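You operate a simulated robot arm through the tools that you are given. There is no shell and no other tool.

The job below is to be done with a simulated two-armed robot. You get a single attempt, and the scene is never put back.

## Task
Warm the loaf tin: light the oven at 200 and turn it off once READY lights.
Fine: SPARK on to light it, off again once it burns. The door stays shut.

It is judged by the outcome, as a careful person would: the job done as asked, and still so three seconds after it is handed in. It fails if anything else is knocked over, pushed out of place, dropped, spilled or broken.

## Robot
Two 7-joint arms with three-finger grippers on one trunk that stands fixed in place. Base frame: the origin is at the foot of the trunk, x ahead of it, y to its left, z up; the work surface is at about z = 0.883. Lengths are in m, angles in degrees, forces in N, time in s.
The left shoulder is at [0.07, 0.165, 1.063], the right one opposite. With the tool pointing down near the work surface each hand reaches from about 0.34 to 0.86 m from the base axis, measured 20 degrees to its own side. Payload 3.91 kg a hand.
Tool frame (each hand has its own): the origin (TCP) lies between the finger pads and is the grasp point; the fingertips stand 0.03 m ahead of it; z points along the fingers, y is the line along which they close. The gripper opens to 0.116 m. The gripper's body begins 0.073 m behind the TCP.
Orientation is told as [roll, pitch, yaw] about the base's x, y, z axes, in that order, counted from this pose: with the fingers straight down and closing along the base's y, the tool's x points along the base's -x, its y along +y and its z along -z.

## Interface
- The arms move only by the tool play_rows. It takes "left_rows", "right_rows" or both (then of equal length, played together; a hand with none holds still); each is a list of rows, each an object (a shift or turn left out is 0, a gripper value left out holds the last) with "delta_rot": the turn, a rotation vector about the tool's x, y, z in degrees, a list of three; "slide": the shift along the tool's x, y, z in m, a list of three; "claw": the finger opening in m, from 0 to 0.116. In form: [{"delta_rot": [rx, ry, rz], "slide": [x, y, z], "claw": claw}, ...]. A call has 1 to 20 rows; each row shifts and turns the commanded pose from where the row before left it, along the tool's axes as they then stand. A row lasts 0.2 s, in which the tool goes at most 0.05 m and 8.6 degrees; a call with a longer step from one row to the next is refused whole, and so is a gripper value outside its range. Where a pose cannot be reached the arm comes as near as it can. A force on the tool above 90 N (or 10 N above the force at the start of the call, whichever is more), or a blocked arm, ends the call early, and 0.2 s more pass. The fingers move at their own pace (about 0.153 m/s each) and stop on an object; they squeeze with about 43 N. The grip force told is the motor's: it shows also when the fingers shut on nothing. Time passes only in rows, and 0.2 s behind the last, so rows that do not move let the fingers close. It gives the time, the measured TCP pose, the force on the tool (base axes), the opening and the grip force at its end, in the units of the frame above (readings bear some noise), with the torque about the TCP (base axes, N m) and any sound that the robot's microphone picked up.
- Cameras (640 x 400 px; columns grow to the right, rows downward): "scene" is now at [0.1221, -0.0326, 1.3617]; the picture's right is [-0.42, -0.91, 0.00], its down [-0.68, 0.31, -0.66] and it looks along [0.60, -0.28, -0.75] (base axes); focal length 270 px, centre (320, 200). "left" rides on the left gripper at [0.075, 0.017, -0.088] in its tool frame; the picture's right is [-0.22, 0.97, 0.00], its down [-0.70, -0.16, -0.70] and it looks along [-0.68, -0.16, 0.71] (tool axes); focal length 247 px, centre (320, 200). "right" rides on the right gripper at [0.052, 0.056, -0.088] in its tool frame; the picture's right is [-0.73, 0.68, 0.00], its down [-0.49, -0.52, -0.70] and it looks along [-0.48, -0.51, 0.71] (tool axes); focal length 247 px, centre (320, 200). There is no depth. A picture from a camera that has moved, and an enlarged one, comes with that camera's place and axes in the base frame and with its lens.
- capture(camera): a new picture of that camera. No time passes.
- move_column(by): slides the trunk up (or, below 0, down) by that many m; the arms and the scene camera ride with it, the base frame stays. It gives what a move gives, with no picture.
- aim_head(pan, tilt): turns the head with the scene camera to pan (to the left, within 86 degrees either way) and tilt (down, from -29 to 69), counted from straight ahead of the robot. It gives what a move gives.
- zoom(camera, box): a new picture of the part [left, top, right, bottom] of that camera's present view, enlarged. No time passes.
- finish_job(): hands the job in; it is judged then, once.

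Places have to be worked out from the pictures, the camera data and where the tool is seen. Open the grippers and draw the arms clear of the work before you hand the job in, unless the task says otherwise.

The tools are called after "Request:" as name(argument=value, ...) on one line, values as JSON. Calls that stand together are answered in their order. play_rows: Moves the arms, as the interface text tells. Its arguments: {"type":"object","properties":{"left_rows":{"type":"array","items":{"type":"object","properties":{"delta_rot":{"type":"array","items":{"type":"number"}},"slide":{"type":"array","items":{"type":"number"}},"claw":{"type":"number"}}}},"right_rows":{"type":"array","items":{"type":"object","properties":{"delta_rot":{"type":"array","items":{"type":"number"}},"slide":{"type":"array","items":{"type":"number"}},"claw":{"type":"number"}}}}},"required":[]} The other tools are called the same way: move_column (by) slides the trunk up or down; aim_head (pan, tilt) turns the head that bears the scene camera; capture (camera) takes a picture; zoom (camera, box) takes an enlarged picture of a part of a camera's view; finish_job () hands the job in.

At the start:

```text
clock: 0.0
left_tool_pos: [0.6905, 0.2032, 0.9832]
left_orientation: [-0.1, 0.0, 0.0]
left_wrist_force: [0.7, -0.2, 0.3]
left_moment: [-0.01, 0.02, 0.01]
left_finger_gap: 0.116
left_grasp_force: 0.0
right_tool_pos: [0.5238, -0.2783, 0.9294]
right_orientation: [0.0, 0.1, 0.0]
right_wrist_force: [0.1, -0.3, -0.2]
right_moment: [-0.01, 0.05, -0.02]
right_finger_gap: 0.1161
right_grasp_force: 0.1
trunk travel left (down, up): [-0.6, 0.24]
head pan, tilt: [-24.6, 48.5]
```

scene: 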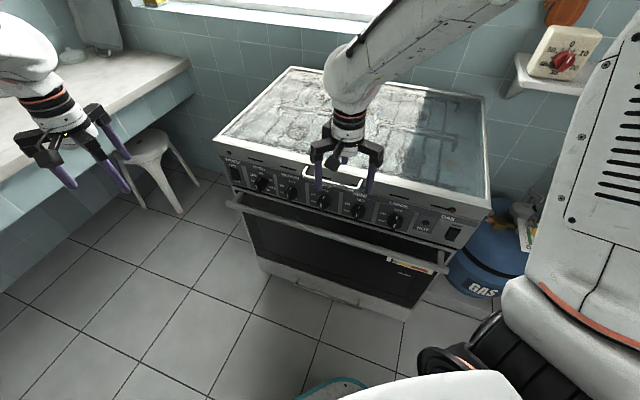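
right: 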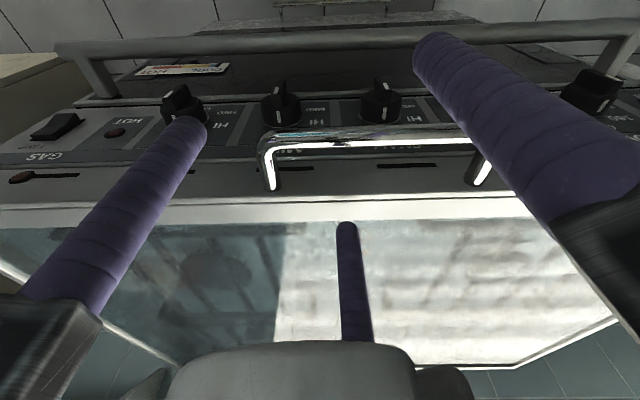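
left: 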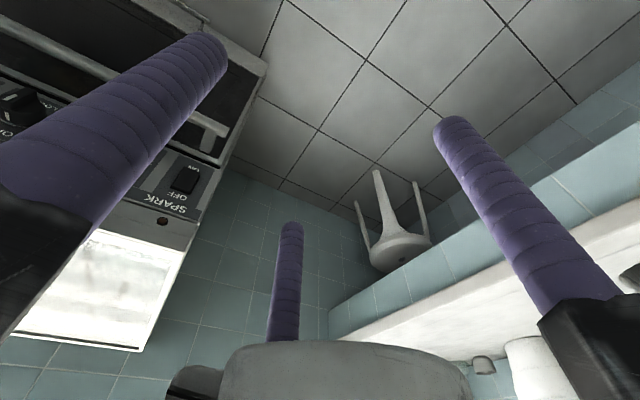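

I'll begin by looking closely at the stove's panel from the scene camera.

Request:
zoom(camera="scene", box=[210, 140, 370, 240])

Request:
zoom(camera="scene", box=[340, 170, 500, 270])

Request:
zoom(camera="scene", box=[480, 0, 640, 100])

Request:
zoom(camera="left", box=[0, 0, 240, 240])

Request:
zoom(camera="right", box=[0, 20, 320, 220])

```text
4.00 times, centred on (290, 190) of scene
camera zoom: at [0.1221, -0.0326, 1.3617], right [-0.42, -0.91, 0.0], down [-0.68, 0.31, -0.66], along [0.6, -0.28, -0.75], focal length 1079 px, centre (440, 240)
```

zoom: 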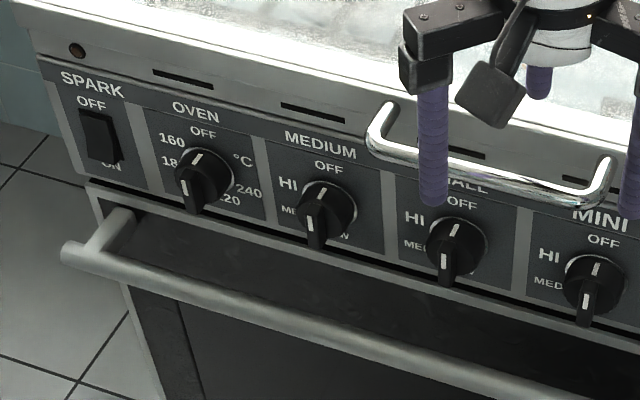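

```text
4.00 times, centred on (420, 220) of scene
camera zoom: at [0.1221, -0.0326, 1.3617], right [-0.42, -0.91, 0.0], down [-0.68, 0.31, -0.66], along [0.6, -0.28, -0.75], focal length 1079 px, centre (-80, 120)
```

zoom: 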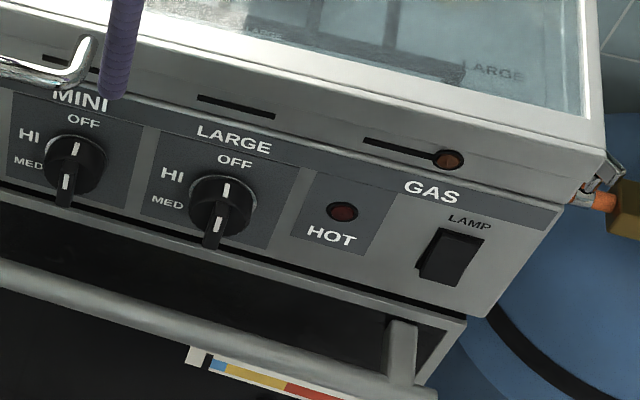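

```text
4.00 times, centred on (560, 50) of scene
camera zoom: at [0.1221, -0.0326, 1.3617], right [-0.42, -0.91, 0.0], down [-0.68, 0.31, -0.66], along [0.6, -0.28, -0.75], focal length 1079 px, centre (-640, 800)
```

zoom: 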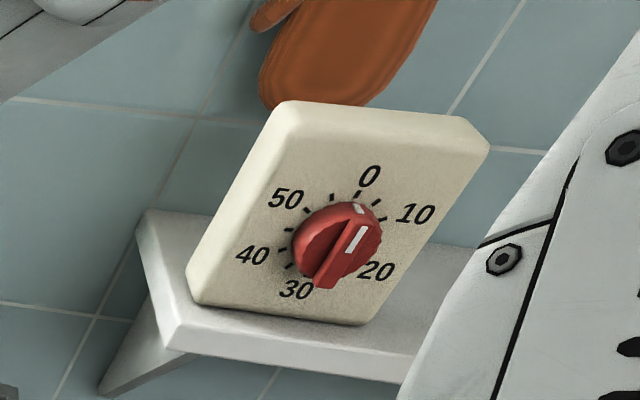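

```text
1.67 times, centred on (120, 120) of left
camera zoom: at [0.616, 0.2207, 1.0703], right [0.22, 0.97, 0.0], down [0.7, -0.16, 0.7], along [0.68, -0.16, -0.71], focal length 412 px, centre (653, 333)
```

zoom: 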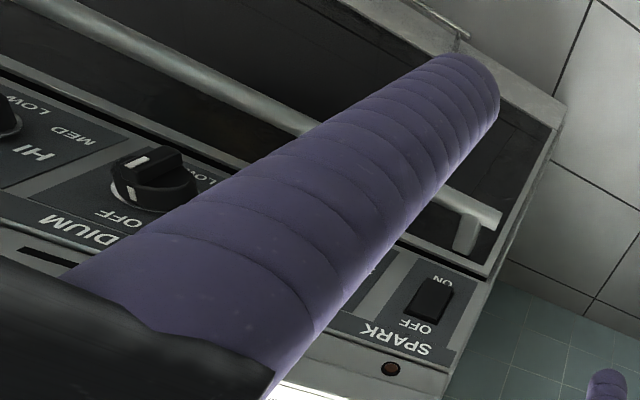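

```text
2.00 times, centred on (160, 120) of right
camera zoom: at [0.4692, -0.222, 1.0179], right [0.73, 0.68, 0.0], down [0.49, -0.52, 0.7], along [0.48, -0.51, -0.71], focal length 494 px, centre (640, 360)
```

zoom: 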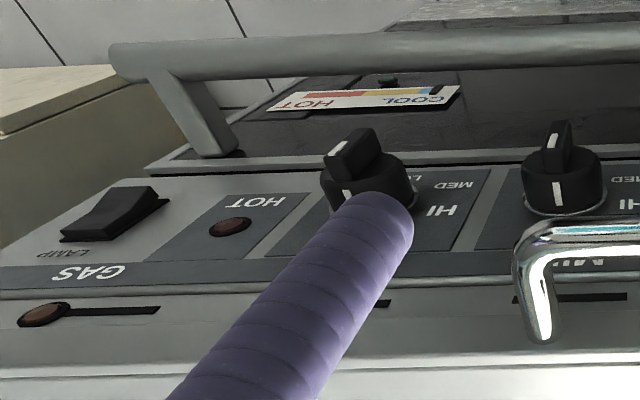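

The panel seems to run from about (0.83,-0.05,0.76) at SPARK to (0.44,-0.40,0.77) at LARGE, so it faces left and toward the robot. I'll lift the right arm clear of the lid and yaw the left hand toward the panel in place so its camera can see it.

Request:
play_rows(left_rows=[{"delta_rot": [0, 0, 8]}, {"delta_rot": [0, 0, 8]}, {"delta_rot": [0, 0, 8]}, {"delta_rot": [0, 0, 8]}, {"delta_rot": [0, 0, 8]}, {"delta_rot": [0, 0, 0]}], right_rows=[{"slide": [0, 0, -0.03]}, {"slide": [0, 0, -0.04]}, {"slide": [0, 0, -0.04]}, {"slide": [0, 0, -0.04]}, {"slide": [0, 0, -0.04]}, {"slide": [0, 0, -0.01]}])

Request:
capture(camera="scene")

Request:
capture(camera="left")

Request:
capture(camera="right")

```text
clock: 1.4
left_tool_pos: [0.692, 0.2016, 0.9829]
left_orientation: [0.0, 0.1, -40.1]
left_wrist_force: [-0.4, -0.4, 0.3]
left_moment: [0.01, 0.0, -0.04]
left_finger_gap: 0.1158
left_grasp_force: 0.0
right_tool_pos: [0.5221, -0.2814, 1.1289]
right_orientation: [0.1, 0.1, -0.1]
right_wrist_force: [0.2, -0.4, -0.6]
right_moment: [0.01, 0.03, 0.03]
right_finger_gap: 0.1161
right_grasp_force: 0.0
trunk travel left (down, up): [-0.6, 0.24]
head pan, tilt: [-24.6, 48.5]
```

```text
taken
camera scene: at [0.1223, -0.0343, 1.3617], right [-0.42, -0.91, 0.0], down [-0.68, 0.31, -0.66], along [0.6, -0.28, -0.75], focal length 270 px, centre (320, 200)
```

scene: 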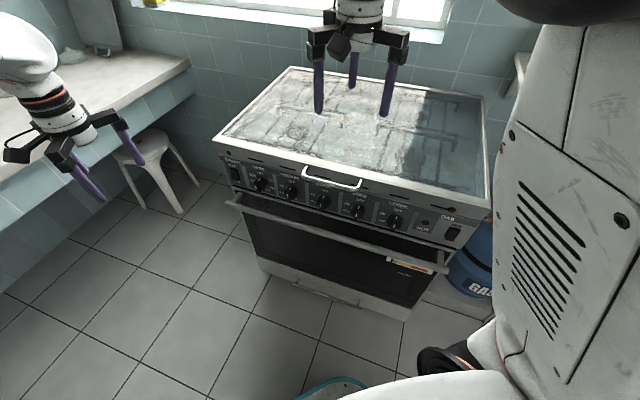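

```text
taken
camera left: at [0.6444, 0.2628, 1.0704], right [0.8, 0.6, 0.0], down [0.43, -0.57, 0.7], along [0.42, -0.56, -0.72], focal length 247 px, centre (320, 200)
```

left: 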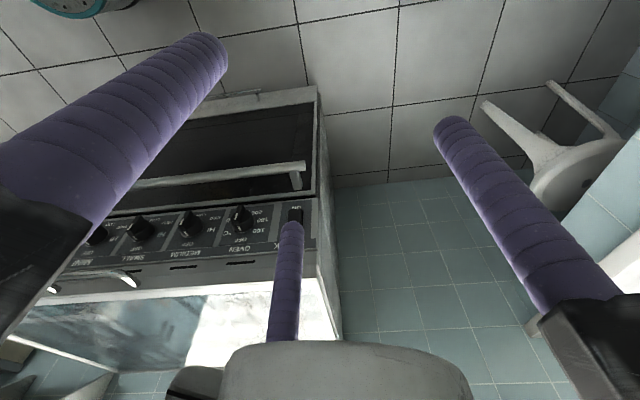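

```text
taken
camera right: at [0.4692, -0.2249, 1.2182], right [0.73, 0.68, 0.0], down [0.49, -0.52, 0.7], along [0.48, -0.51, -0.72], focal length 247 px, centre (320, 200)
```

right: 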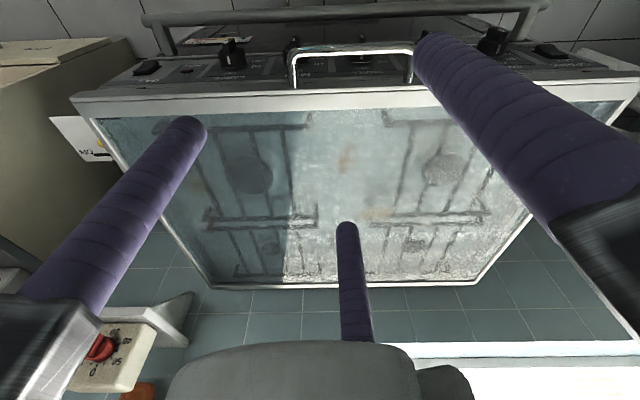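

The picture shows three purple fingers in a chuck layout, so I'll plan grasps accordingly. Now I pitch the left hand 45° so that its camera looks level at the panel.

Request:
play_rows(left_rows=[{"delta_rot": [0, -7.5, 0]}, {"delta_rot": [0, -7.5, 0]}, {"delta_rot": [0, -7.5, 0]}, {"delta_rot": [0, -7.5, 0]}, {"delta_rot": [0, -7.5, 0]}, {"delta_rot": [0, -7.5, 0]}, {}])

Request:
capture(camera="left")

Request:
capture(camera="scene")

```text
clock: 3.0
left_tool_pos: [0.6917, 0.2033, 0.9833]
left_orientation: [0.0, -45.0, -40.1]
left_wrist_force: [-0.3, -0.1, -0.2]
left_moment: [0.03, 0.0, 0.01]
left_finger_gap: 0.1158
left_grasp_force: 0.0
right_tool_pos: [0.5219, -0.2796, 1.1288]
right_orientation: [0.0, -0.1, 0.0]
right_wrist_force: [-0.7, 0.1, -0.4]
right_moment: [-0.01, 0.02, 0.02]
right_finger_gap: 0.116
right_grasp_force: 0.1
trunk travel left (down, up): [-0.6, 0.24]
head pan, tilt: [-24.6, 48.5]
```

```text
taken
camera left: at [0.6133, 0.29, 0.9915], right [0.75, 0.64, 0.16], down [-0.11, -0.12, 0.99], along [0.66, -0.75, -0.02], focal length 247 px, centre (320, 200)
```

left: 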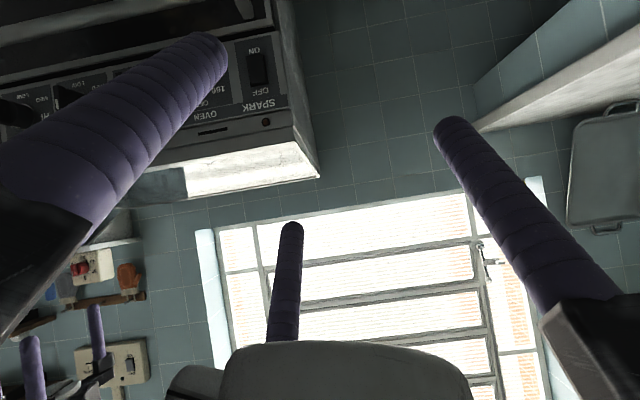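

```text
taken
camera scene: at [0.1223, -0.0337, 1.3617], right [-0.42, -0.91, 0.0], down [-0.68, 0.31, -0.66], along [0.6, -0.28, -0.75], focal length 270 px, centre (320, 200)
```

scene: 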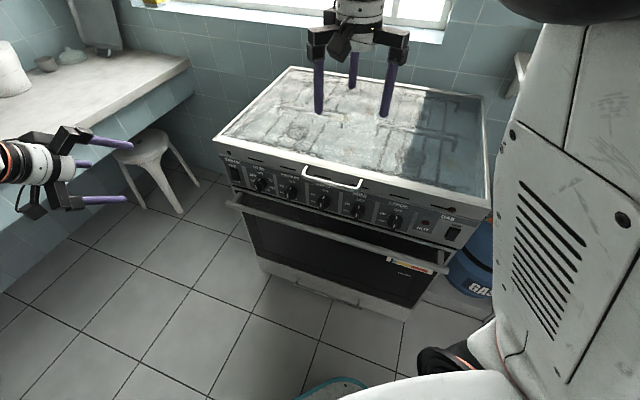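

The panel looks vertical, and the camera is roughly square to it. I'll bring the hand lower and toward the middle of the panel, keeping about 0.18 m away.

Request:
play_rows(left_rows=[{"slide": [0.0139, -0.0268, 0.0285]}, {"slide": [0.0139, -0.0268, 0.0285]}, {"slide": [0.0139, -0.0268, 0.0285]}, {"slide": [0.0139, -0.0268, 0.0285]}, {"slide": [0.0139, -0.0268, 0.0285]}, {"slide": [0.0139, -0.0268, 0.0285]}, {"slide": [0.0139, -0.0268, 0.0285]}, {}])

Request:
capture(camera="left")

Request:
capture(camera="scene")

```text
clock: 4.8
left_tool_pos: [0.6244, 0.0155, 0.773]
left_orientation: [0.0, -45.1, -39.9]
left_wrist_force: [-0.4, -0.3, 0.2]
left_moment: [-0.02, 0.0, 0.01]
left_finger_gap: 0.1159
left_grasp_force: 0.1
right_tool_pos: [0.5214, -0.2789, 1.1284]
right_orientation: [0.0, 0.0, 0.1]
right_wrist_force: [-0.1, -0.8, -0.1]
right_moment: [-0.02, 0.0, -0.01]
right_finger_gap: 0.1158
right_grasp_force: 0.0
trunk travel left (down, up): [-0.6, 0.24]
head pan, tilt: [-24.6, 48.5]
```

```text
taken
camera left: at [0.5479, 0.1019, 0.7814], right [0.75, 0.65, 0.16], down [-0.11, -0.12, 0.99], along [0.66, -0.75, -0.02], focal length 247 px, centre (320, 200)
```

left: 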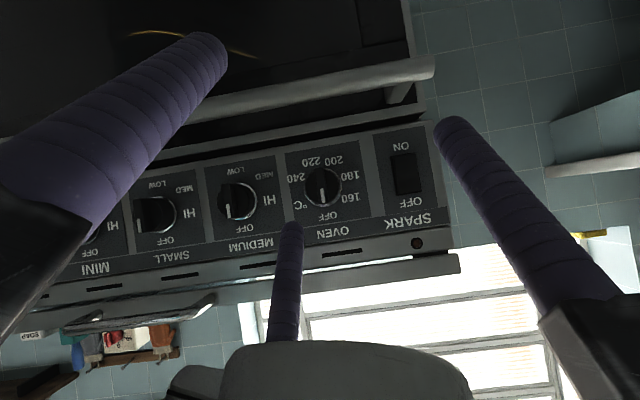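

```text
taken
camera scene: at [0.1216, -0.0316, 1.3618], right [-0.42, -0.91, 0.0], down [-0.68, 0.31, -0.66], along [0.6, -0.28, -0.75], focal length 270 px, centre (320, 200)
```

scene: 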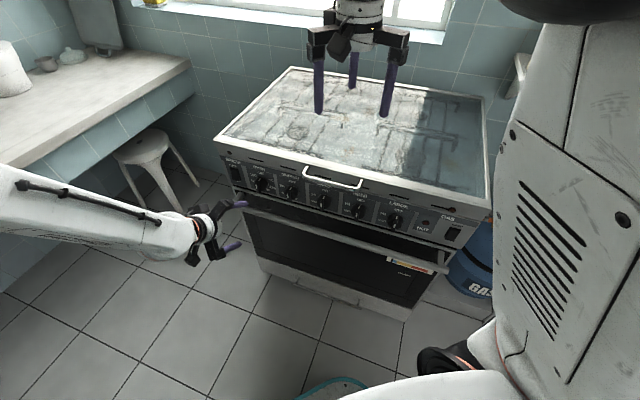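

Request:
zoom(camera="left", box=[260, 110, 460, 260])

Request:
zoom(camera="left", box=[20, 130, 300, 350])

Request:
zoom(camera="left", box=[100, 0, 460, 140])

```text
2.67 times, centred on (360, 185) of left
camera zoom: at [0.5479, 0.1019, 0.7814], right [0.75, 0.65, 0.16], down [-0.11, -0.12, 0.99], along [0.66, -0.75, -0.02], focal length 659 px, centre (213, 240)
```

zoom: 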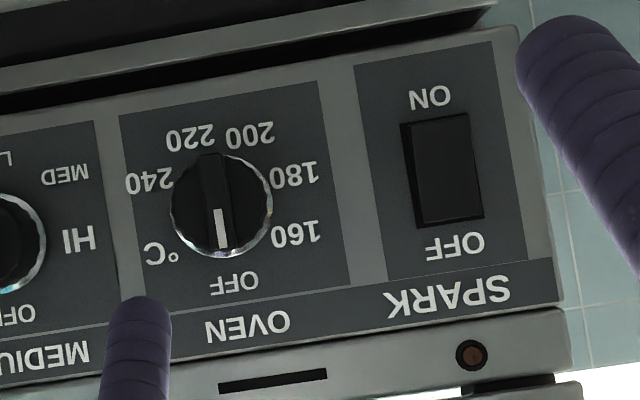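

```text
1.82 times, centred on (160, 240) of left
camera zoom: at [0.5479, 0.1019, 0.7814], right [0.75, 0.65, 0.16], down [-0.11, -0.12, 0.99], along [0.66, -0.75, -0.02], focal length 449 px, centre (611, 127)
```

zoom: 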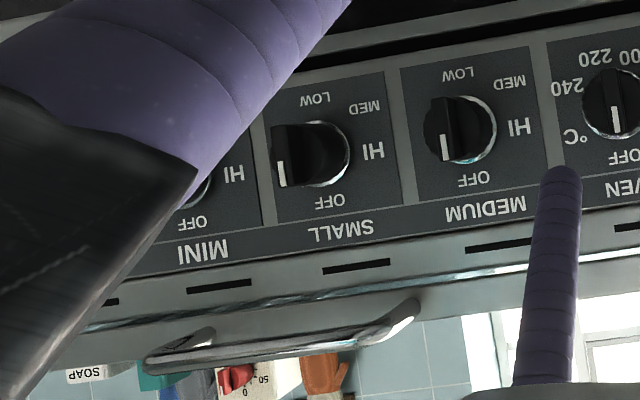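

```text
1.78 times, centred on (280, 70) of left
camera zoom: at [0.5479, 0.1019, 0.7814], right [0.75, 0.65, 0.16], down [-0.11, -0.12, 0.99], along [0.66, -0.75, -0.02], focal length 439 px, centre (391, 431)
```

zoom: 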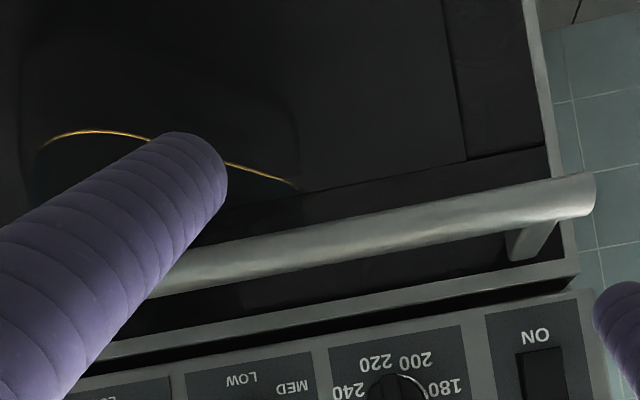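

The panel reads clearly: OVEN goes from OFF counter‑clockwise through 160, 180 and 200, with 200 about 150° from OFF. SPARK has OFF at the top and ON at the bottom. I put the OVEN knob at about (0.750,-0.118,0.759). I'll turn the hand square to the panel and partly close the fingers to see how they move.

Request:
play_rows(left_rows=[{"delta_rot": [5.5, 0, 5.5], "claw": 0.075}, {"delta_rot": [0, -7.5, 0]}, {"delta_rot": [0, -7.5, 0]}, {"delta_rot": [0, -7.5, 0]}, {"delta_rot": [0, -7.5, 0]}, {"delta_rot": [0, -7.5, 0]}, {"delta_rot": [0, -7.5, 0]}, {}])

Request:
capture(camera="left")

Request:
capture(camera="scene")

```text
clock: 6.6
left_tool_pos: [0.6271, 0.0128, 0.7748]
left_orientation: [172.4, -89.8, 139.9]
left_wrist_force: [-0.2, 0.1, -0.3]
left_moment: [-0.02, 0.0, 0.01]
left_finger_gap: 0.0752
left_grasp_force: 0.2
right_tool_pos: [0.5218, -0.2796, 1.1289]
right_orientation: [0.0, 0.0, 0.1]
right_wrist_force: [-0.1, -0.7, -1.2]
right_moment: [0.01, 0.01, 0.03]
right_finger_gap: 0.116
right_grasp_force: 0.0
trunk travel left (down, up): [-0.6, 0.24]
head pan, tilt: [-24.6, 48.5]
```

```text
taken
camera left: at [0.579, 0.0903, 0.6978], right [0.72, 0.66, 0.22], down [-0.59, 0.41, 0.69], along [0.36, -0.63, 0.68], focal length 247 px, centre (320, 200)
```

left: 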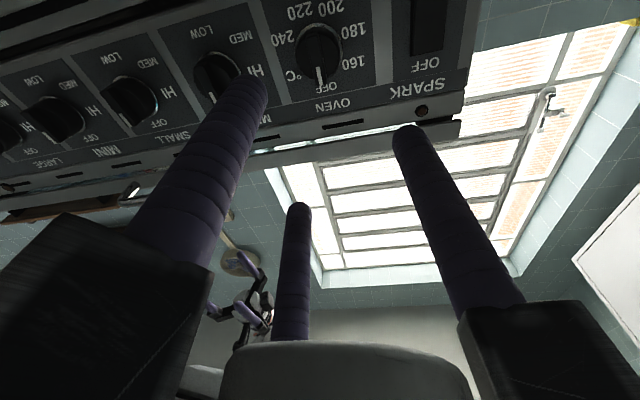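

```text
taken
camera scene: at [0.1217, -0.0328, 1.3618], right [-0.42, -0.91, 0.0], down [-0.68, 0.31, -0.66], along [0.6, -0.28, -0.75], focal length 270 px, centre (320, 200)
```

scene: 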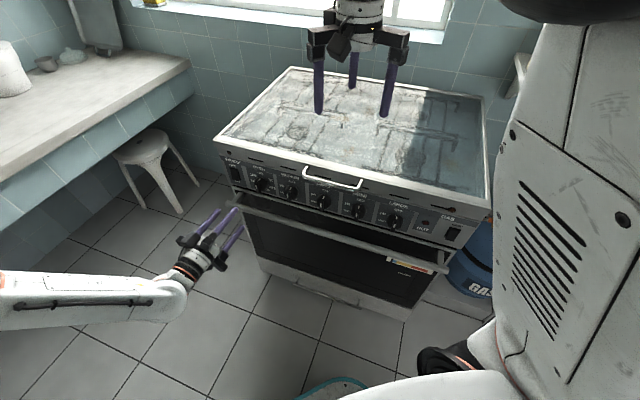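

The three fingers close like a chuck, which suits a round knob. I'll zoom in on the knob from this pose to refine its position.

Request:
zoom(camera="left", box=[240, 0, 480, 150])

Request:
zoom(camera="scene", box=[210, 140, 330, 215])

```text
2.67 times, centred on (360, 75) of left
camera zoom: at [0.579, 0.0903, 0.6978], right [0.72, 0.66, 0.22], down [-0.59, 0.41, 0.69], along [0.36, -0.63, 0.68], focal length 659 px, centre (213, 533)
```

zoom: 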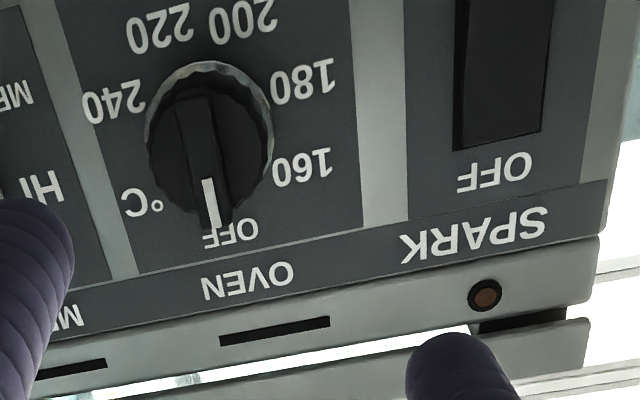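

```text
5.33 times, centred on (270, 178) of scene
camera zoom: at [0.1217, -0.0328, 1.3618], right [-0.42, -0.91, 0.0], down [-0.68, 0.31, -0.66], along [0.6, -0.28, -0.75], focal length 1439 px, centre (587, 320)
```

zoom: 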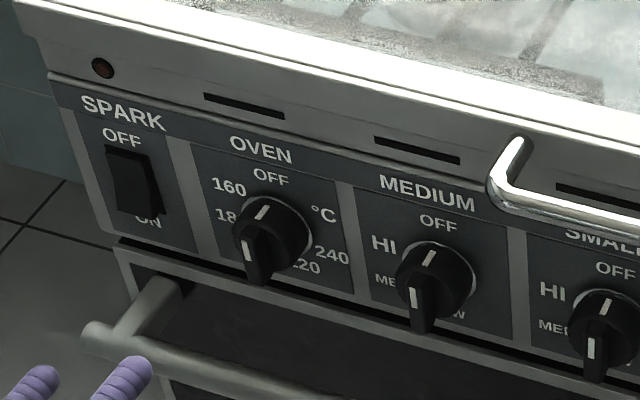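

The knob centre comes out near p≈0.475 along the panel at height ≈0.758. I still haven't seen a READY lamp, so I'll look for it in the scene view before touching anything.

Request:
zoom(camera="scene", box=[360, 190, 500, 290])

Request:
zoom(camera="scene", box=[230, 190, 460, 330])

Request:
zoom(camera="right", box=[0, 0, 320, 200])

Request:
zoom(camera="left", box=[0, 0, 280, 230])

```text
4.00 times, centred on (430, 240) of scene
camera zoom: at [0.1217, -0.0328, 1.3618], right [-0.42, -0.91, 0.0], down [-0.68, 0.31, -0.66], along [0.6, -0.28, -0.75], focal length 1079 px, centre (-120, 40)
```

zoom: 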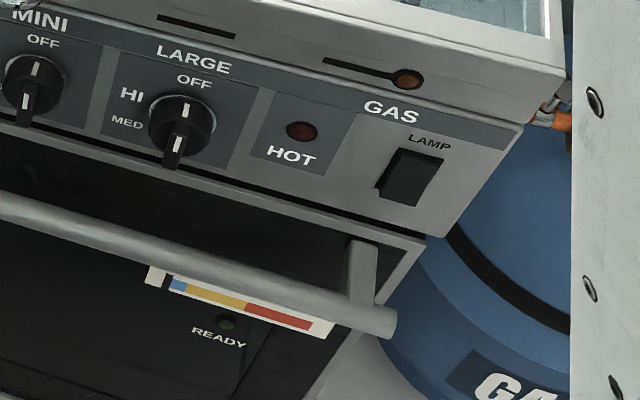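

```text
2.78 times, centred on (345, 260) of scene
camera zoom: at [0.1217, -0.0328, 1.3618], right [-0.42, -0.91, 0.0], down [-0.68, 0.31, -0.66], along [0.6, -0.28, -0.75], focal length 751 px, centre (250, 33)
```

zoom: 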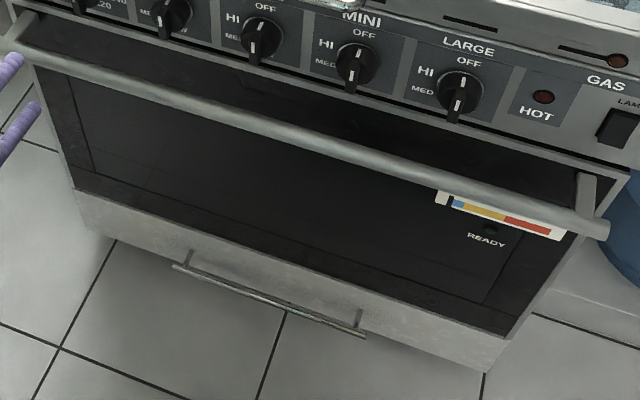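

```text
2.00 times, centred on (160, 100) of right
camera zoom: at [0.4689, -0.2236, 1.2184], right [0.73, 0.68, 0.0], down [0.49, -0.52, 0.7], along [0.48, -0.51, -0.71], focal length 494 px, centre (640, 400)
```

zoom: 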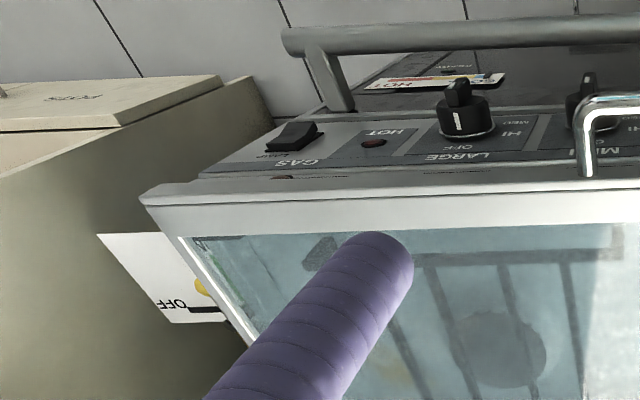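

```text
1.74 times, centred on (140, 115) of left
camera zoom: at [0.579, 0.0903, 0.6978], right [0.72, 0.66, 0.22], down [-0.59, 0.41, 0.69], along [0.36, -0.63, 0.68], focal length 430 px, centre (633, 348)
```

zoom: 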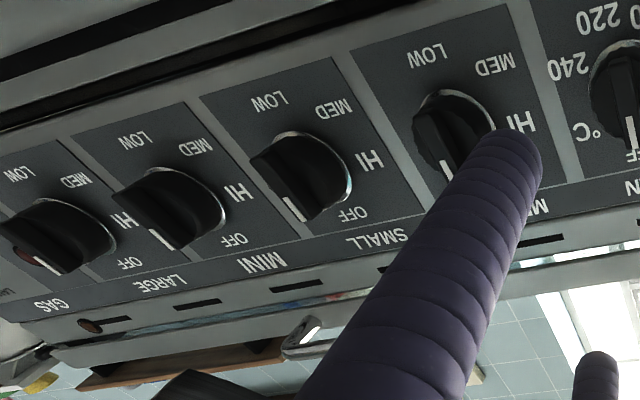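

The READY lamp is on the door, below the handle at the right end, where the scene camera can see it. There is also a card marked "OFF" beside the gas bottle, which may show a gas tap's position. I'll yaw the right hand to look at it.

Request:
play_rows(right_rows=[{"delta_rot": [0, 0, 8]}, {"delta_rot": [0, 0, 8]}, {"delta_rot": [0, 0, 8]}, {"delta_rot": [0, 0, 8]}, {"delta_rot": [0, 0, 8]}, {"delta_rot": [0, 0, 8]}, {}])

Request:
capture(camera="right")

Request:
capture(camera="scene")

```text
clock: 8.2
left_tool_pos: [0.6251, 0.0135, 0.7742]
left_orientation: [-68.2, -90.1, 20.5]
left_wrist_force: [0.7, 1.0, -0.3]
left_moment: [-0.01, 0.0, 0.02]
left_finger_gap: 0.0749
left_grasp_force: 0.0
right_tool_pos: [0.5221, -0.278, 1.1284]
right_orientation: [0.0, 0.0, -48.1]
right_wrist_force: [0.2, -0.3, -1.1]
right_moment: [-0.02, -0.03, 0.0]
right_finger_gap: 0.1159
right_grasp_force: 0.0
trunk travel left (down, up): [-0.6, 0.24]
head pan, tilt: [-24.6, 48.5]
```

```text
taken
camera right: at [0.5282, -0.202, 1.2176], right [1.0, -0.09, 0.0], down [-0.06, -0.71, 0.7], along [-0.06, -0.7, -0.71], focal length 247 px, centre (320, 200)
```

right: 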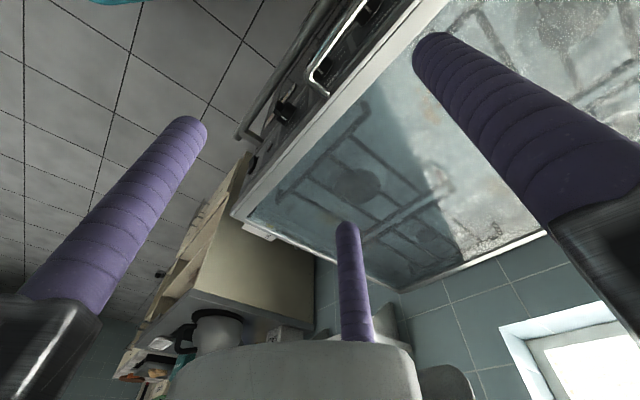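

```text
taken
camera scene: at [0.1221, -0.0326, 1.3617], right [-0.42, -0.91, 0.0], down [-0.68, 0.31, -0.66], along [0.6, -0.28, -0.75], focal length 270 px, centre (320, 200)
```

scene: 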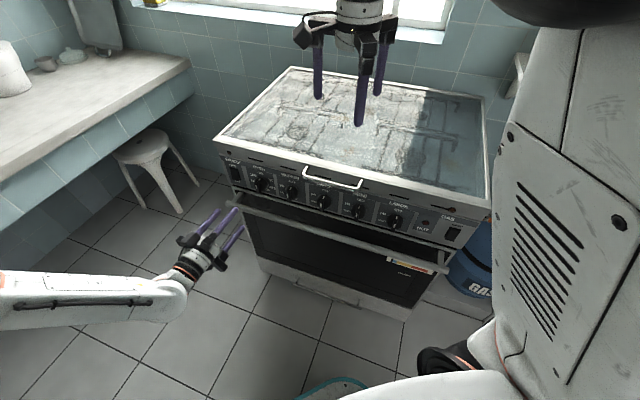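

The card is hidden behind the lid edge from here. I'll bring the right hand back toward the robot for a clear line to the gas bottle side.

Request:
play_rows(right_rows=[{"slide": [0.0284, -0.0256, 0.016]}, {"slide": [0.0284, -0.0256, 0.016]}, {"slide": [0.0284, -0.0256, 0.016]}, {"slide": [0.0284, -0.0256, 0.016]}, {"slide": [0.0284, -0.0256, 0.016]}, {}])

Request:
capture(camera="right")

Request:
capture(camera="scene")

```text
clock: 9.6
left_tool_pos: [0.6266, 0.0148, 0.774]
left_orientation: [-88.9, -90.0, 41.1]
left_wrist_force: [0.0, -0.6, -0.4]
left_moment: [-0.07, 0.0, 0.0]
left_finger_gap: 0.0747
left_grasp_force: 0.0
right_tool_pos: [0.4421, -0.3247, 1.0102]
right_orientation: [2.5, 1.8, -48.0]
right_wrist_force: [-1.3, -0.5, 1.0]
right_moment: [0.01, -0.02, 0.0]
right_finger_gap: 0.1162
right_grasp_force: 0.0
right hand out of reach, approached as far as the arm can: row 1, 2, 3, 4, 5
trunk travel left (down, up): [-0.6, 0.24]
head pan, tilt: [-24.6, 48.5]
```

```text
taken
camera right: at [0.4459, -0.2529, 1.1023], right [1.0, -0.09, 0.01], down [-0.07, -0.75, 0.66], along [-0.05, -0.66, -0.75], focal length 247 px, centre (320, 200)
```

right: 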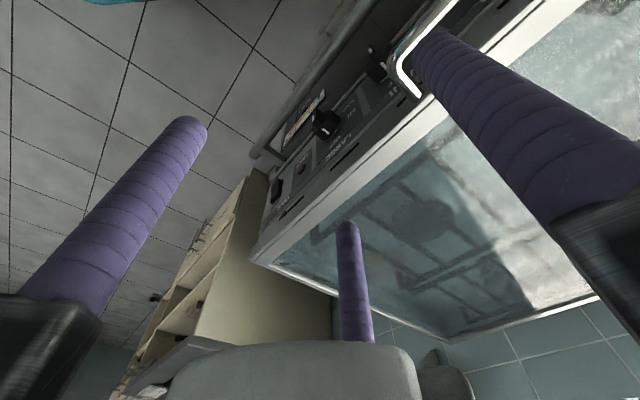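

```text
taken
camera scene: at [0.1223, -0.0324, 1.3617], right [-0.42, -0.91, 0.0], down [-0.68, 0.31, -0.66], along [0.6, -0.28, -0.75], focal length 270 px, centre (320, 200)
```

scene: 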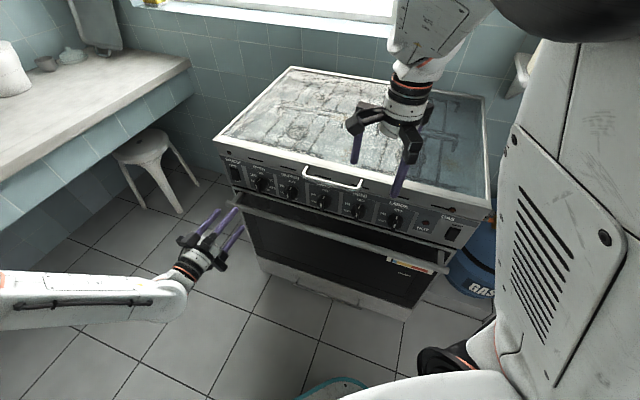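

That pose is out of the right arm's reach, so I'll reverse it. Then I go back close to the starting pose, where the scene camera could see the gas bottle side.

Request:
play_rows(right_rows=[{"slide": [-0.0284, 0.0256, -0.016]}, {"slide": [-0.0284, 0.0256, -0.016]}, {"slide": [-0.0284, 0.0256, -0.016]}, {"slide": [-0.0284, 0.0256, -0.016]}, {"slide": [-0.0284, 0.0256, -0.016]}, {"delta_rot": [0, 0, -8], "slide": [0, 0, 0.025]}, {"delta_rot": [0, 0, -8], "slide": [0, 0, 0.03]}, {"delta_rot": [0, 0, -8], "slide": [0, 0, 0.03]}, {"delta_rot": [0, 0, -8], "slide": [0, 0, 0.03]}, {"delta_rot": [0, 0, -8], "slide": [0, 0, 0.03]}, {"delta_rot": [0, 0, -8], "slide": [0, 0, 0.025]}, {}])

Request:
capture(camera="scene")

Request:
zoom(camera="scene", box=[460, 170, 580, 310])

```text
clock: 12.2
left_tool_pos: [0.6264, 0.0136, 0.7746]
left_orientation: [-169.9, -90.0, 122.1]
left_wrist_force: [0.1, -0.3, -0.2]
left_moment: [-0.01, 0.01, 0.02]
left_finger_gap: 0.0753
left_grasp_force: 0.1
right_tool_pos: [0.6299, -0.3461, 0.9209]
right_orientation: [0.0, 0.0, 0.0]
right_wrist_force: [-0.3, 0.5, 0.3]
right_moment: [0.03, -0.02, -0.01]
right_finger_gap: 0.1159
right_grasp_force: 0.0
trunk travel left (down, up): [-0.6, 0.24]
head pan, tilt: [-24.6, 48.5]
```

```text
taken
camera scene: at [0.1218, -0.0322, 1.3618], right [-0.42, -0.91, 0.0], down [-0.68, 0.31, -0.66], along [0.6, -0.28, -0.75], focal length 270 px, centre (320, 200)
```

scene: 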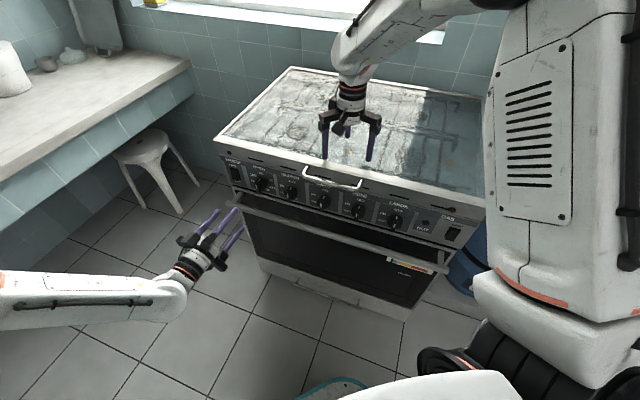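

```text
2.86 times, centred on (520, 240) of scene
camera zoom: at [0.1218, -0.0322, 1.3618], right [-0.42, -0.91, 0.0], down [-0.68, 0.31, -0.66], along [0.6, -0.28, -0.75], focal length 771 px, centre (-251, 86)
```

zoom: 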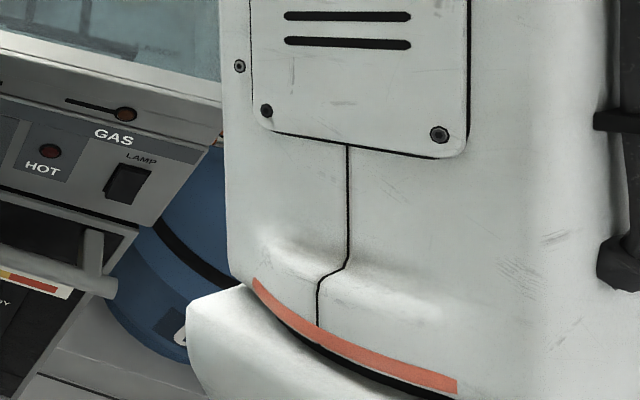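

The reversal ended at a different spot, (0.63,-0.35,0.92), and the upper arm now hides the gas side. I'll move the right hand back to its original place.

Request:
play_rows(right_rows=[{"slide": [0, 0, -0.04]}, {"slide": [0.036, 0.022, 0]}, {"slide": [0.035, 0.023, 0]}, {"slide": [0.035, 0.023, 0]}, {"slide": [0, 0, 0.03]}, {}])

Request:
capture(camera="scene")

Request:
zoom(camera="scene", box=[460, 170, 580, 310])

```text
clock: 13.6
left_tool_pos: [0.6257, 0.0126, 0.7756]
left_orientation: [157.7, -89.9, 154.4]
left_wrist_force: [0.5, 0.1, -0.5]
left_moment: [0.0, 0.04, -0.02]
left_finger_gap: 0.075
left_grasp_force: 0.1
right_tool_pos: [0.5245, -0.2777, 0.9318]
right_orientation: [0.0, 0.0, -0.1]
right_wrist_force: [0.0, 0.5, 0.6]
right_moment: [0.0, 0.0, 0.01]
right_finger_gap: 0.1157
right_grasp_force: 0.2
trunk travel left (down, up): [-0.6, 0.24]
head pan, tilt: [-24.6, 48.5]
```

```text
taken
camera scene: at [0.1207, -0.032, 1.3619], right [-0.42, -0.91, 0.0], down [-0.68, 0.31, -0.66], along [0.6, -0.28, -0.75], focal length 270 px, centre (320, 200)
```

scene: 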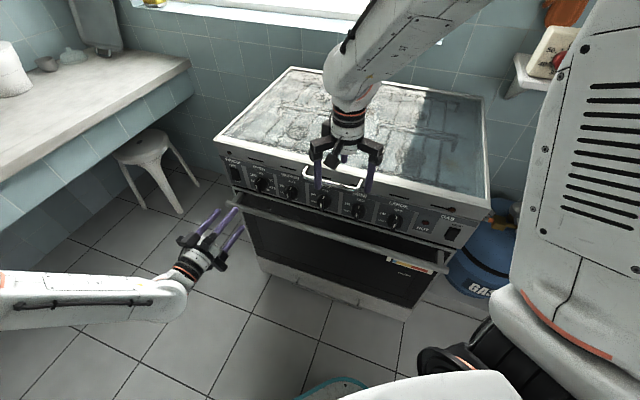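

```text
2.86 times, centred on (520, 240) of scene
camera zoom: at [0.1207, -0.032, 1.3619], right [-0.42, -0.91, 0.0], down [-0.68, 0.31, -0.66], along [0.6, -0.28, -0.75], focal length 771 px, centre (-251, 86)
```

zoom: 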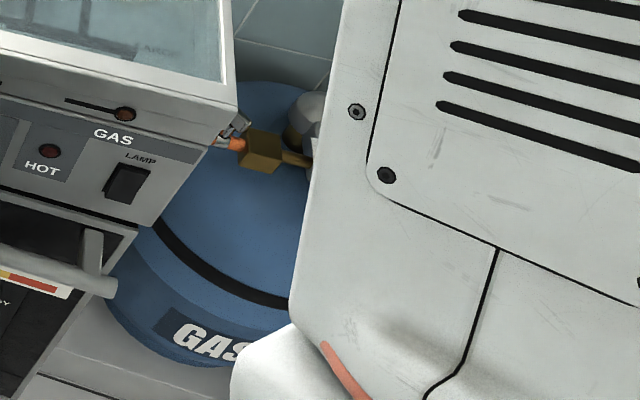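

The bottle valve is still half hidden by the arm. I'll raise the right hand, bring it slightly closer and yaw it partway for a better look at the OFF card.

Request:
play_rows(right_rows=[{"slide": [0, 0, -0.04]}, {"slide": [0.01, 0, -0.04]}, {"slide": [0.02, 0, -0.04], "delta_rot": [0, 0, 8]}, {"slide": [0.02, 0, -0.04], "delta_rot": [0, 0, 8]}, {"slide": [0.0, 0, -0.04], "delta_rot": [0, 0, 8]}, {}])

Request:
capture(camera="right")

Request:
zoom(camera="right", box=[100, 120, 260, 320])

Request:
capture(camera="scene")

```text
clock: 15.0
left_tool_pos: [0.6263, 0.014, 0.7736]
left_orientation: [-120.1, -89.9, 72.3]
left_wrist_force: [-0.6, 0.2, 0.0]
left_moment: [0.04, 0.01, 0.0]
left_finger_gap: 0.075
left_grasp_force: 0.1
right_tool_pos: [0.4999, -0.2962, 1.1256]
right_orientation: [2.9, 0.9, -24.1]
right_wrist_force: [0.3, 0.0, 0.1]
right_moment: [-0.07, -0.02, 0.01]
right_finger_gap: 0.1161
right_grasp_force: 0.1
right hand out of reach, approached as far as the arm can: row 4, 5
trunk travel left (down, up): [-0.6, 0.24]
head pan, tilt: [-24.6, 48.5]
```

```text
taken
camera right: at [0.4747, -0.228, 1.2183], right [0.95, 0.32, 0.02], down [0.22, -0.71, 0.67], along [0.23, -0.63, -0.75], focal length 247 px, centre (320, 200)
```

right: 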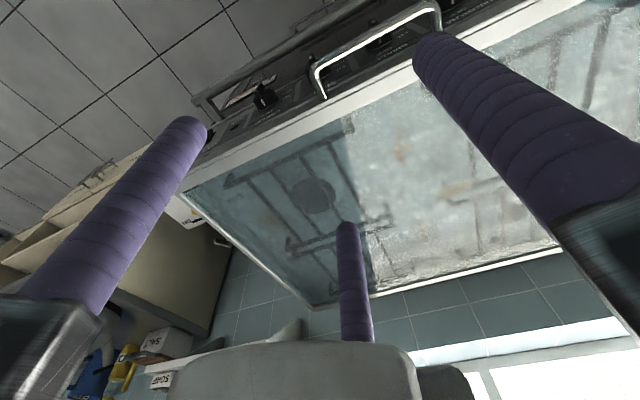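

```text
2.00 times, centred on (180, 220) of right
camera zoom: at [0.4747, -0.228, 1.2183], right [0.95, 0.32, 0.02], down [0.22, -0.71, 0.67], along [0.23, -0.63, -0.75], focal length 494 px, centre (600, 160)
```

zoom: 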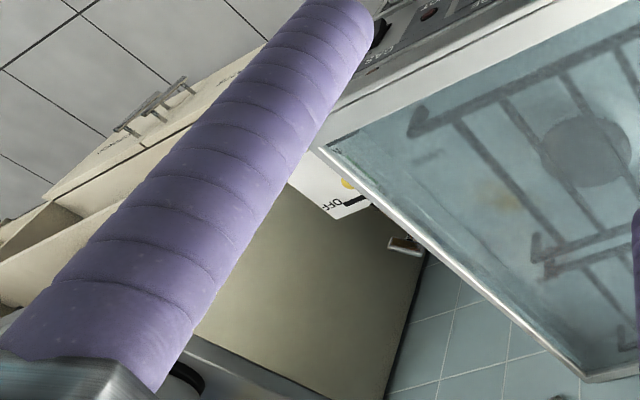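

```text
taken
camera scene: at [0.1225, -0.0314, 1.3617], right [-0.42, -0.91, 0.0], down [-0.68, 0.31, -0.66], along [0.6, -0.28, -0.75], focal length 270 px, centre (320, 200)
```

scene: 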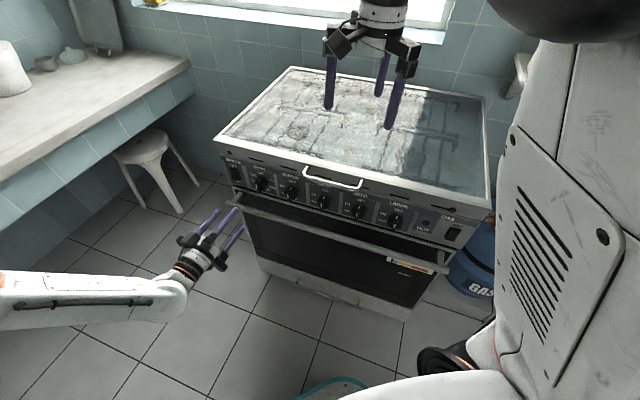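

The card seems to be near (0.29,-0.80,0.70), by the gas bottle. Raising the trunk a little with the right hand at its original place relative to it should open a line of sight for the scene camera.

Request:
move_column(by=0.2)

Request:
play_rows(right_rows=[{"slide": [-0.02, 0, 0.04], "delta_rot": [0, 0, -8]}, {"slide": [-0.02, 0, 0.04], "delta_rot": [0, 0, -8]}, {"slide": [0, 0, 0.04], "delta_rot": [0, 0, -8]}, {"slide": [0, 0, 0.04]}, {"slide": [0, 0, 0.04]}, {}])

Request:
capture(camera="scene")

Request:
zoom(camera="scene", box=[430, 200, 560, 300])

```text
clock: 17.2
left_tool_pos: [0.6263, 0.0141, 0.9731]
left_orientation: [-55.3, -90.0, 7.4]
left_wrist_force: [0.1, 0.1, 0.7]
left_moment: [0.0, 0.0, -0.01]
left_finger_gap: 0.0753
left_grasp_force: 0.2
right_tool_pos: [0.5013, -0.3003, 1.3219]
right_orientation: [2.7, 1.1, -24.5]
right_wrist_force: [-0.3, 1.2, 0.1]
right_moment: [0.0, -0.03, 0.01]
right_finger_gap: 0.1159
right_grasp_force: 0.0
trunk travel left (down, up): [-0.8, 0.04]
head pan, tilt: [-24.6, 48.5]
```

```text
clock: 18.6
left_tool_pos: [0.626, 0.0139, 0.9735]
left_orientation: [167.2, -89.9, 145.0]
left_wrist_force: [0.8, 0.3, 0.2]
left_moment: [0.02, -0.01, -0.01]
left_finger_gap: 0.075
left_grasp_force: 0.0
right_tool_pos: [0.5405, -0.3024, 1.1239]
right_orientation: [0.0, 0.1, 0.1]
right_wrist_force: [0.3, -0.4, -0.5]
right_moment: [0.01, -0.05, -0.02]
right_finger_gap: 0.1162
right_grasp_force: 0.0
trunk travel left (down, up): [-0.8, 0.04]
head pan, tilt: [-24.6, 48.5]
```

```text
taken
camera scene: at [0.121, -0.0319, 1.5619], right [-0.42, -0.91, 0.0], down [-0.68, 0.31, -0.66], along [0.6, -0.28, -0.75], focal length 270 px, centre (320, 200)
```

scene: 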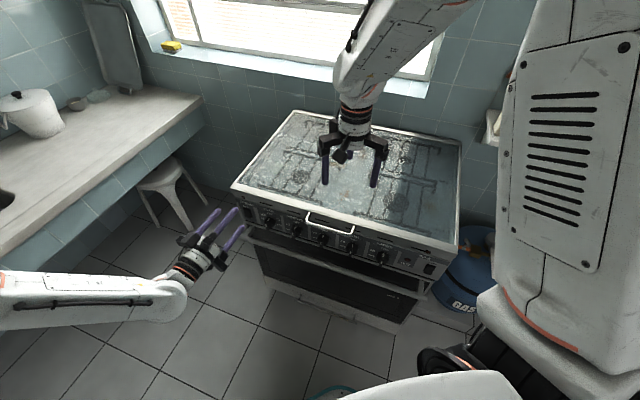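

```text
4.00 times, centred on (495, 250) of scene
camera zoom: at [0.121, -0.0319, 1.5619], right [-0.42, -0.91, 0.0], down [-0.68, 0.31, -0.66], along [0.6, -0.28, -0.75], focal length 1079 px, centre (-380, 0)
```

zoom: 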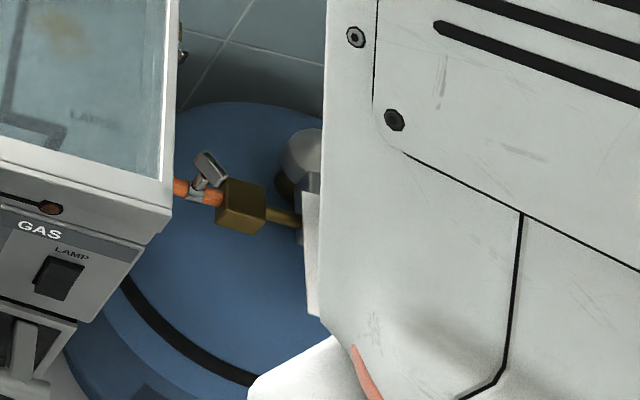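

The edge of the card is just showing behind the arm. I'll pull the right hand in and to the left a little so the upper arm swings out of the way.

Request:
play_rows(right_rows=[{"slide": [0.02, 0.03, 0]}, {"slide": [0.02, 0.03, 0]}, {"slide": [0.02, 0.03, 0]}, {}])

Request:
capture(camera="scene")

Request:
zoom(camera="scene", box=[440, 220, 570, 300])

```text
clock: 19.6
left_tool_pos: [0.6263, 0.0134, 0.9736]
left_orientation: [-1.2, -90.0, -46.5]
left_wrist_force: [-0.1, -0.5, -0.6]
left_moment: [-0.02, 0.01, 0.02]
left_finger_gap: 0.0751
left_grasp_force: 0.1
right_tool_pos: [0.4776, -0.2146, 1.1262]
right_orientation: [0.1, -0.1, 0.0]
right_wrist_force: [0.8, -0.7, 1.4]
right_moment: [0.0, 0.05, -0.02]
right_finger_gap: 0.116
right_grasp_force: 0.0
trunk travel left (down, up): [-0.8, 0.04]
head pan, tilt: [-24.6, 48.5]
```

```text
taken
camera scene: at [0.1226, -0.0331, 1.5617], right [-0.42, -0.91, 0.0], down [-0.68, 0.31, -0.66], along [0.6, -0.28, -0.75], focal length 270 px, centre (320, 200)
```

scene: 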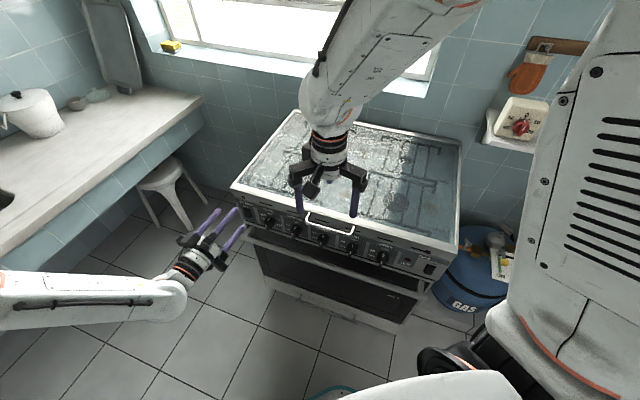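

```text
4.92 times, centred on (505, 260) of scene
camera zoom: at [0.1226, -0.0331, 1.5617], right [-0.42, -0.91, 0.0], down [-0.68, 0.31, -0.66], along [0.6, -0.28, -0.75], focal length 1328 px, centre (-591, -95)
```

zoom: 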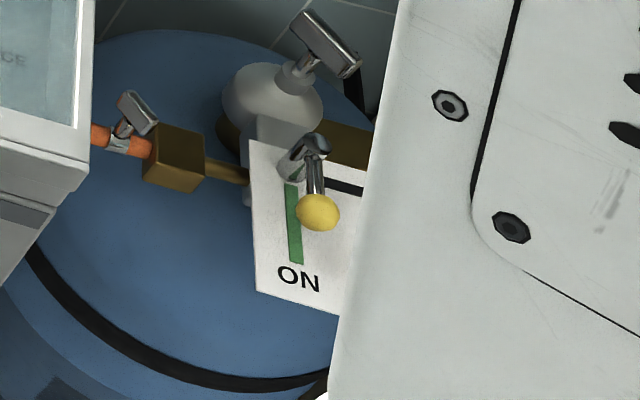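

The lever with the yellow ball lies along the green ON mark, so gas is on at the bottle. I'll put the trunk back down and raise the right hand out of the way.

Request:
play_rows(right_rows=[{"slide": [0, 0, -0.04]}, {"slide": [0, 0, -0.04]}, {"slide": [0, 0, -0.04]}, {}])

Request:
move_column(by=-0.2)

Request:
capture(camera="scene")

```text
clock: 20.6
left_tool_pos: [0.6259, 0.0132, 0.9735]
left_orientation: [61.4, -89.9, -109.0]
left_wrist_force: [-0.4, -0.6, 0.6]
left_moment: [0.02, 0.01, 0.03]
left_finger_gap: 0.075
left_grasp_force: 0.1
right_tool_pos: [0.4783, -0.2171, 1.246]
right_orientation: [0.1, 0.0, 0.0]
right_wrist_force: [-0.1, 0.6, -0.6]
right_moment: [0.02, 0.02, -0.03]
right_finger_gap: 0.1161
right_grasp_force: 0.0
trunk travel left (down, up): [-0.8, 0.04]
head pan, tilt: [-24.6, 48.5]
```

```text
clock: 22.7
left_tool_pos: [0.6256, 0.0135, 0.7749]
left_orientation: [154.7, -90.0, 157.6]
left_wrist_force: [-0.1, 1.0, -0.4]
left_moment: [-0.02, 0.01, 0.04]
left_finger_gap: 0.0752
left_grasp_force: 0.1
right_tool_pos: [0.4784, -0.2149, 1.0451]
right_orientation: [0.1, 0.2, 0.0]
right_wrist_force: [-0.9, 0.6, -0.8]
right_moment: [0.01, 0.02, 0.03]
right_finger_gap: 0.1161
right_grasp_force: 0.0
trunk travel left (down, up): [-0.6, 0.24]
head pan, tilt: [-24.6, 48.5]
```

```text
taken
camera scene: at [0.1219, -0.0326, 1.3618], right [-0.42, -0.91, 0.0], down [-0.68, 0.31, -0.66], along [0.6, -0.28, -0.75], focal length 270 px, centre (320, 200)
```

scene: 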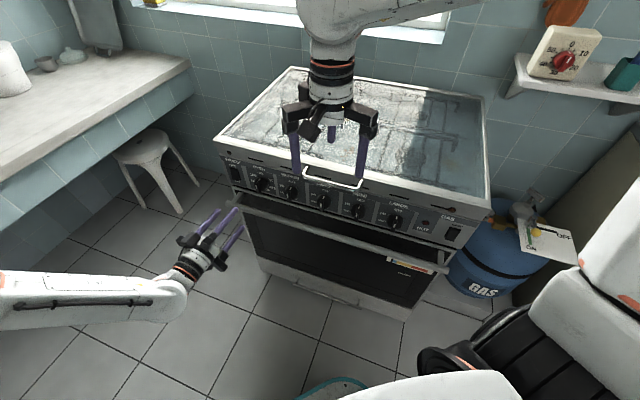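

The valve plate is now fully visible, so I'll confirm the lever position.

Request:
zoom(camera="scene", box=[490, 190, 590, 280])

Request:
zoom(camera="scene", box=[380, 240, 440, 290])

```text
4.44 times, centred on (540, 235) of scene
camera zoom: at [0.1219, -0.0326, 1.3618], right [-0.42, -0.91, 0.0], down [-0.68, 0.31, -0.66], along [0.6, -0.28, -0.75], focal length 1199 px, centre (-658, 44)
```

zoom: 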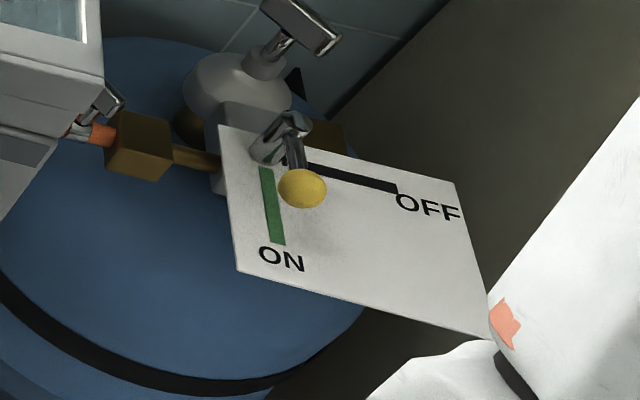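

```text
8.00 times, centred on (410, 265) of scene
camera zoom: at [0.1219, -0.0326, 1.3618], right [-0.42, -0.91, 0.0], down [-0.68, 0.31, -0.66], along [0.6, -0.28, -0.75], focal length 2158 px, centre (-400, -320)
```

zoom: 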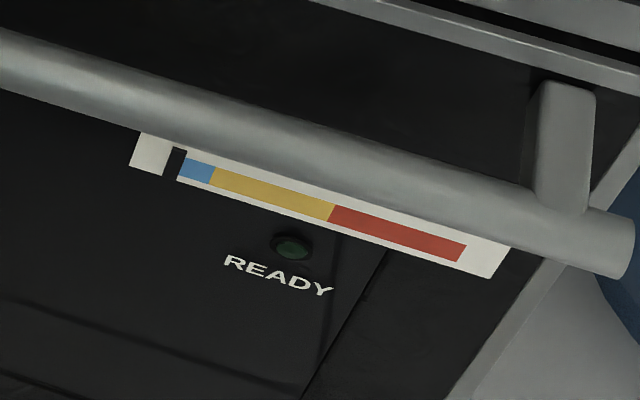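

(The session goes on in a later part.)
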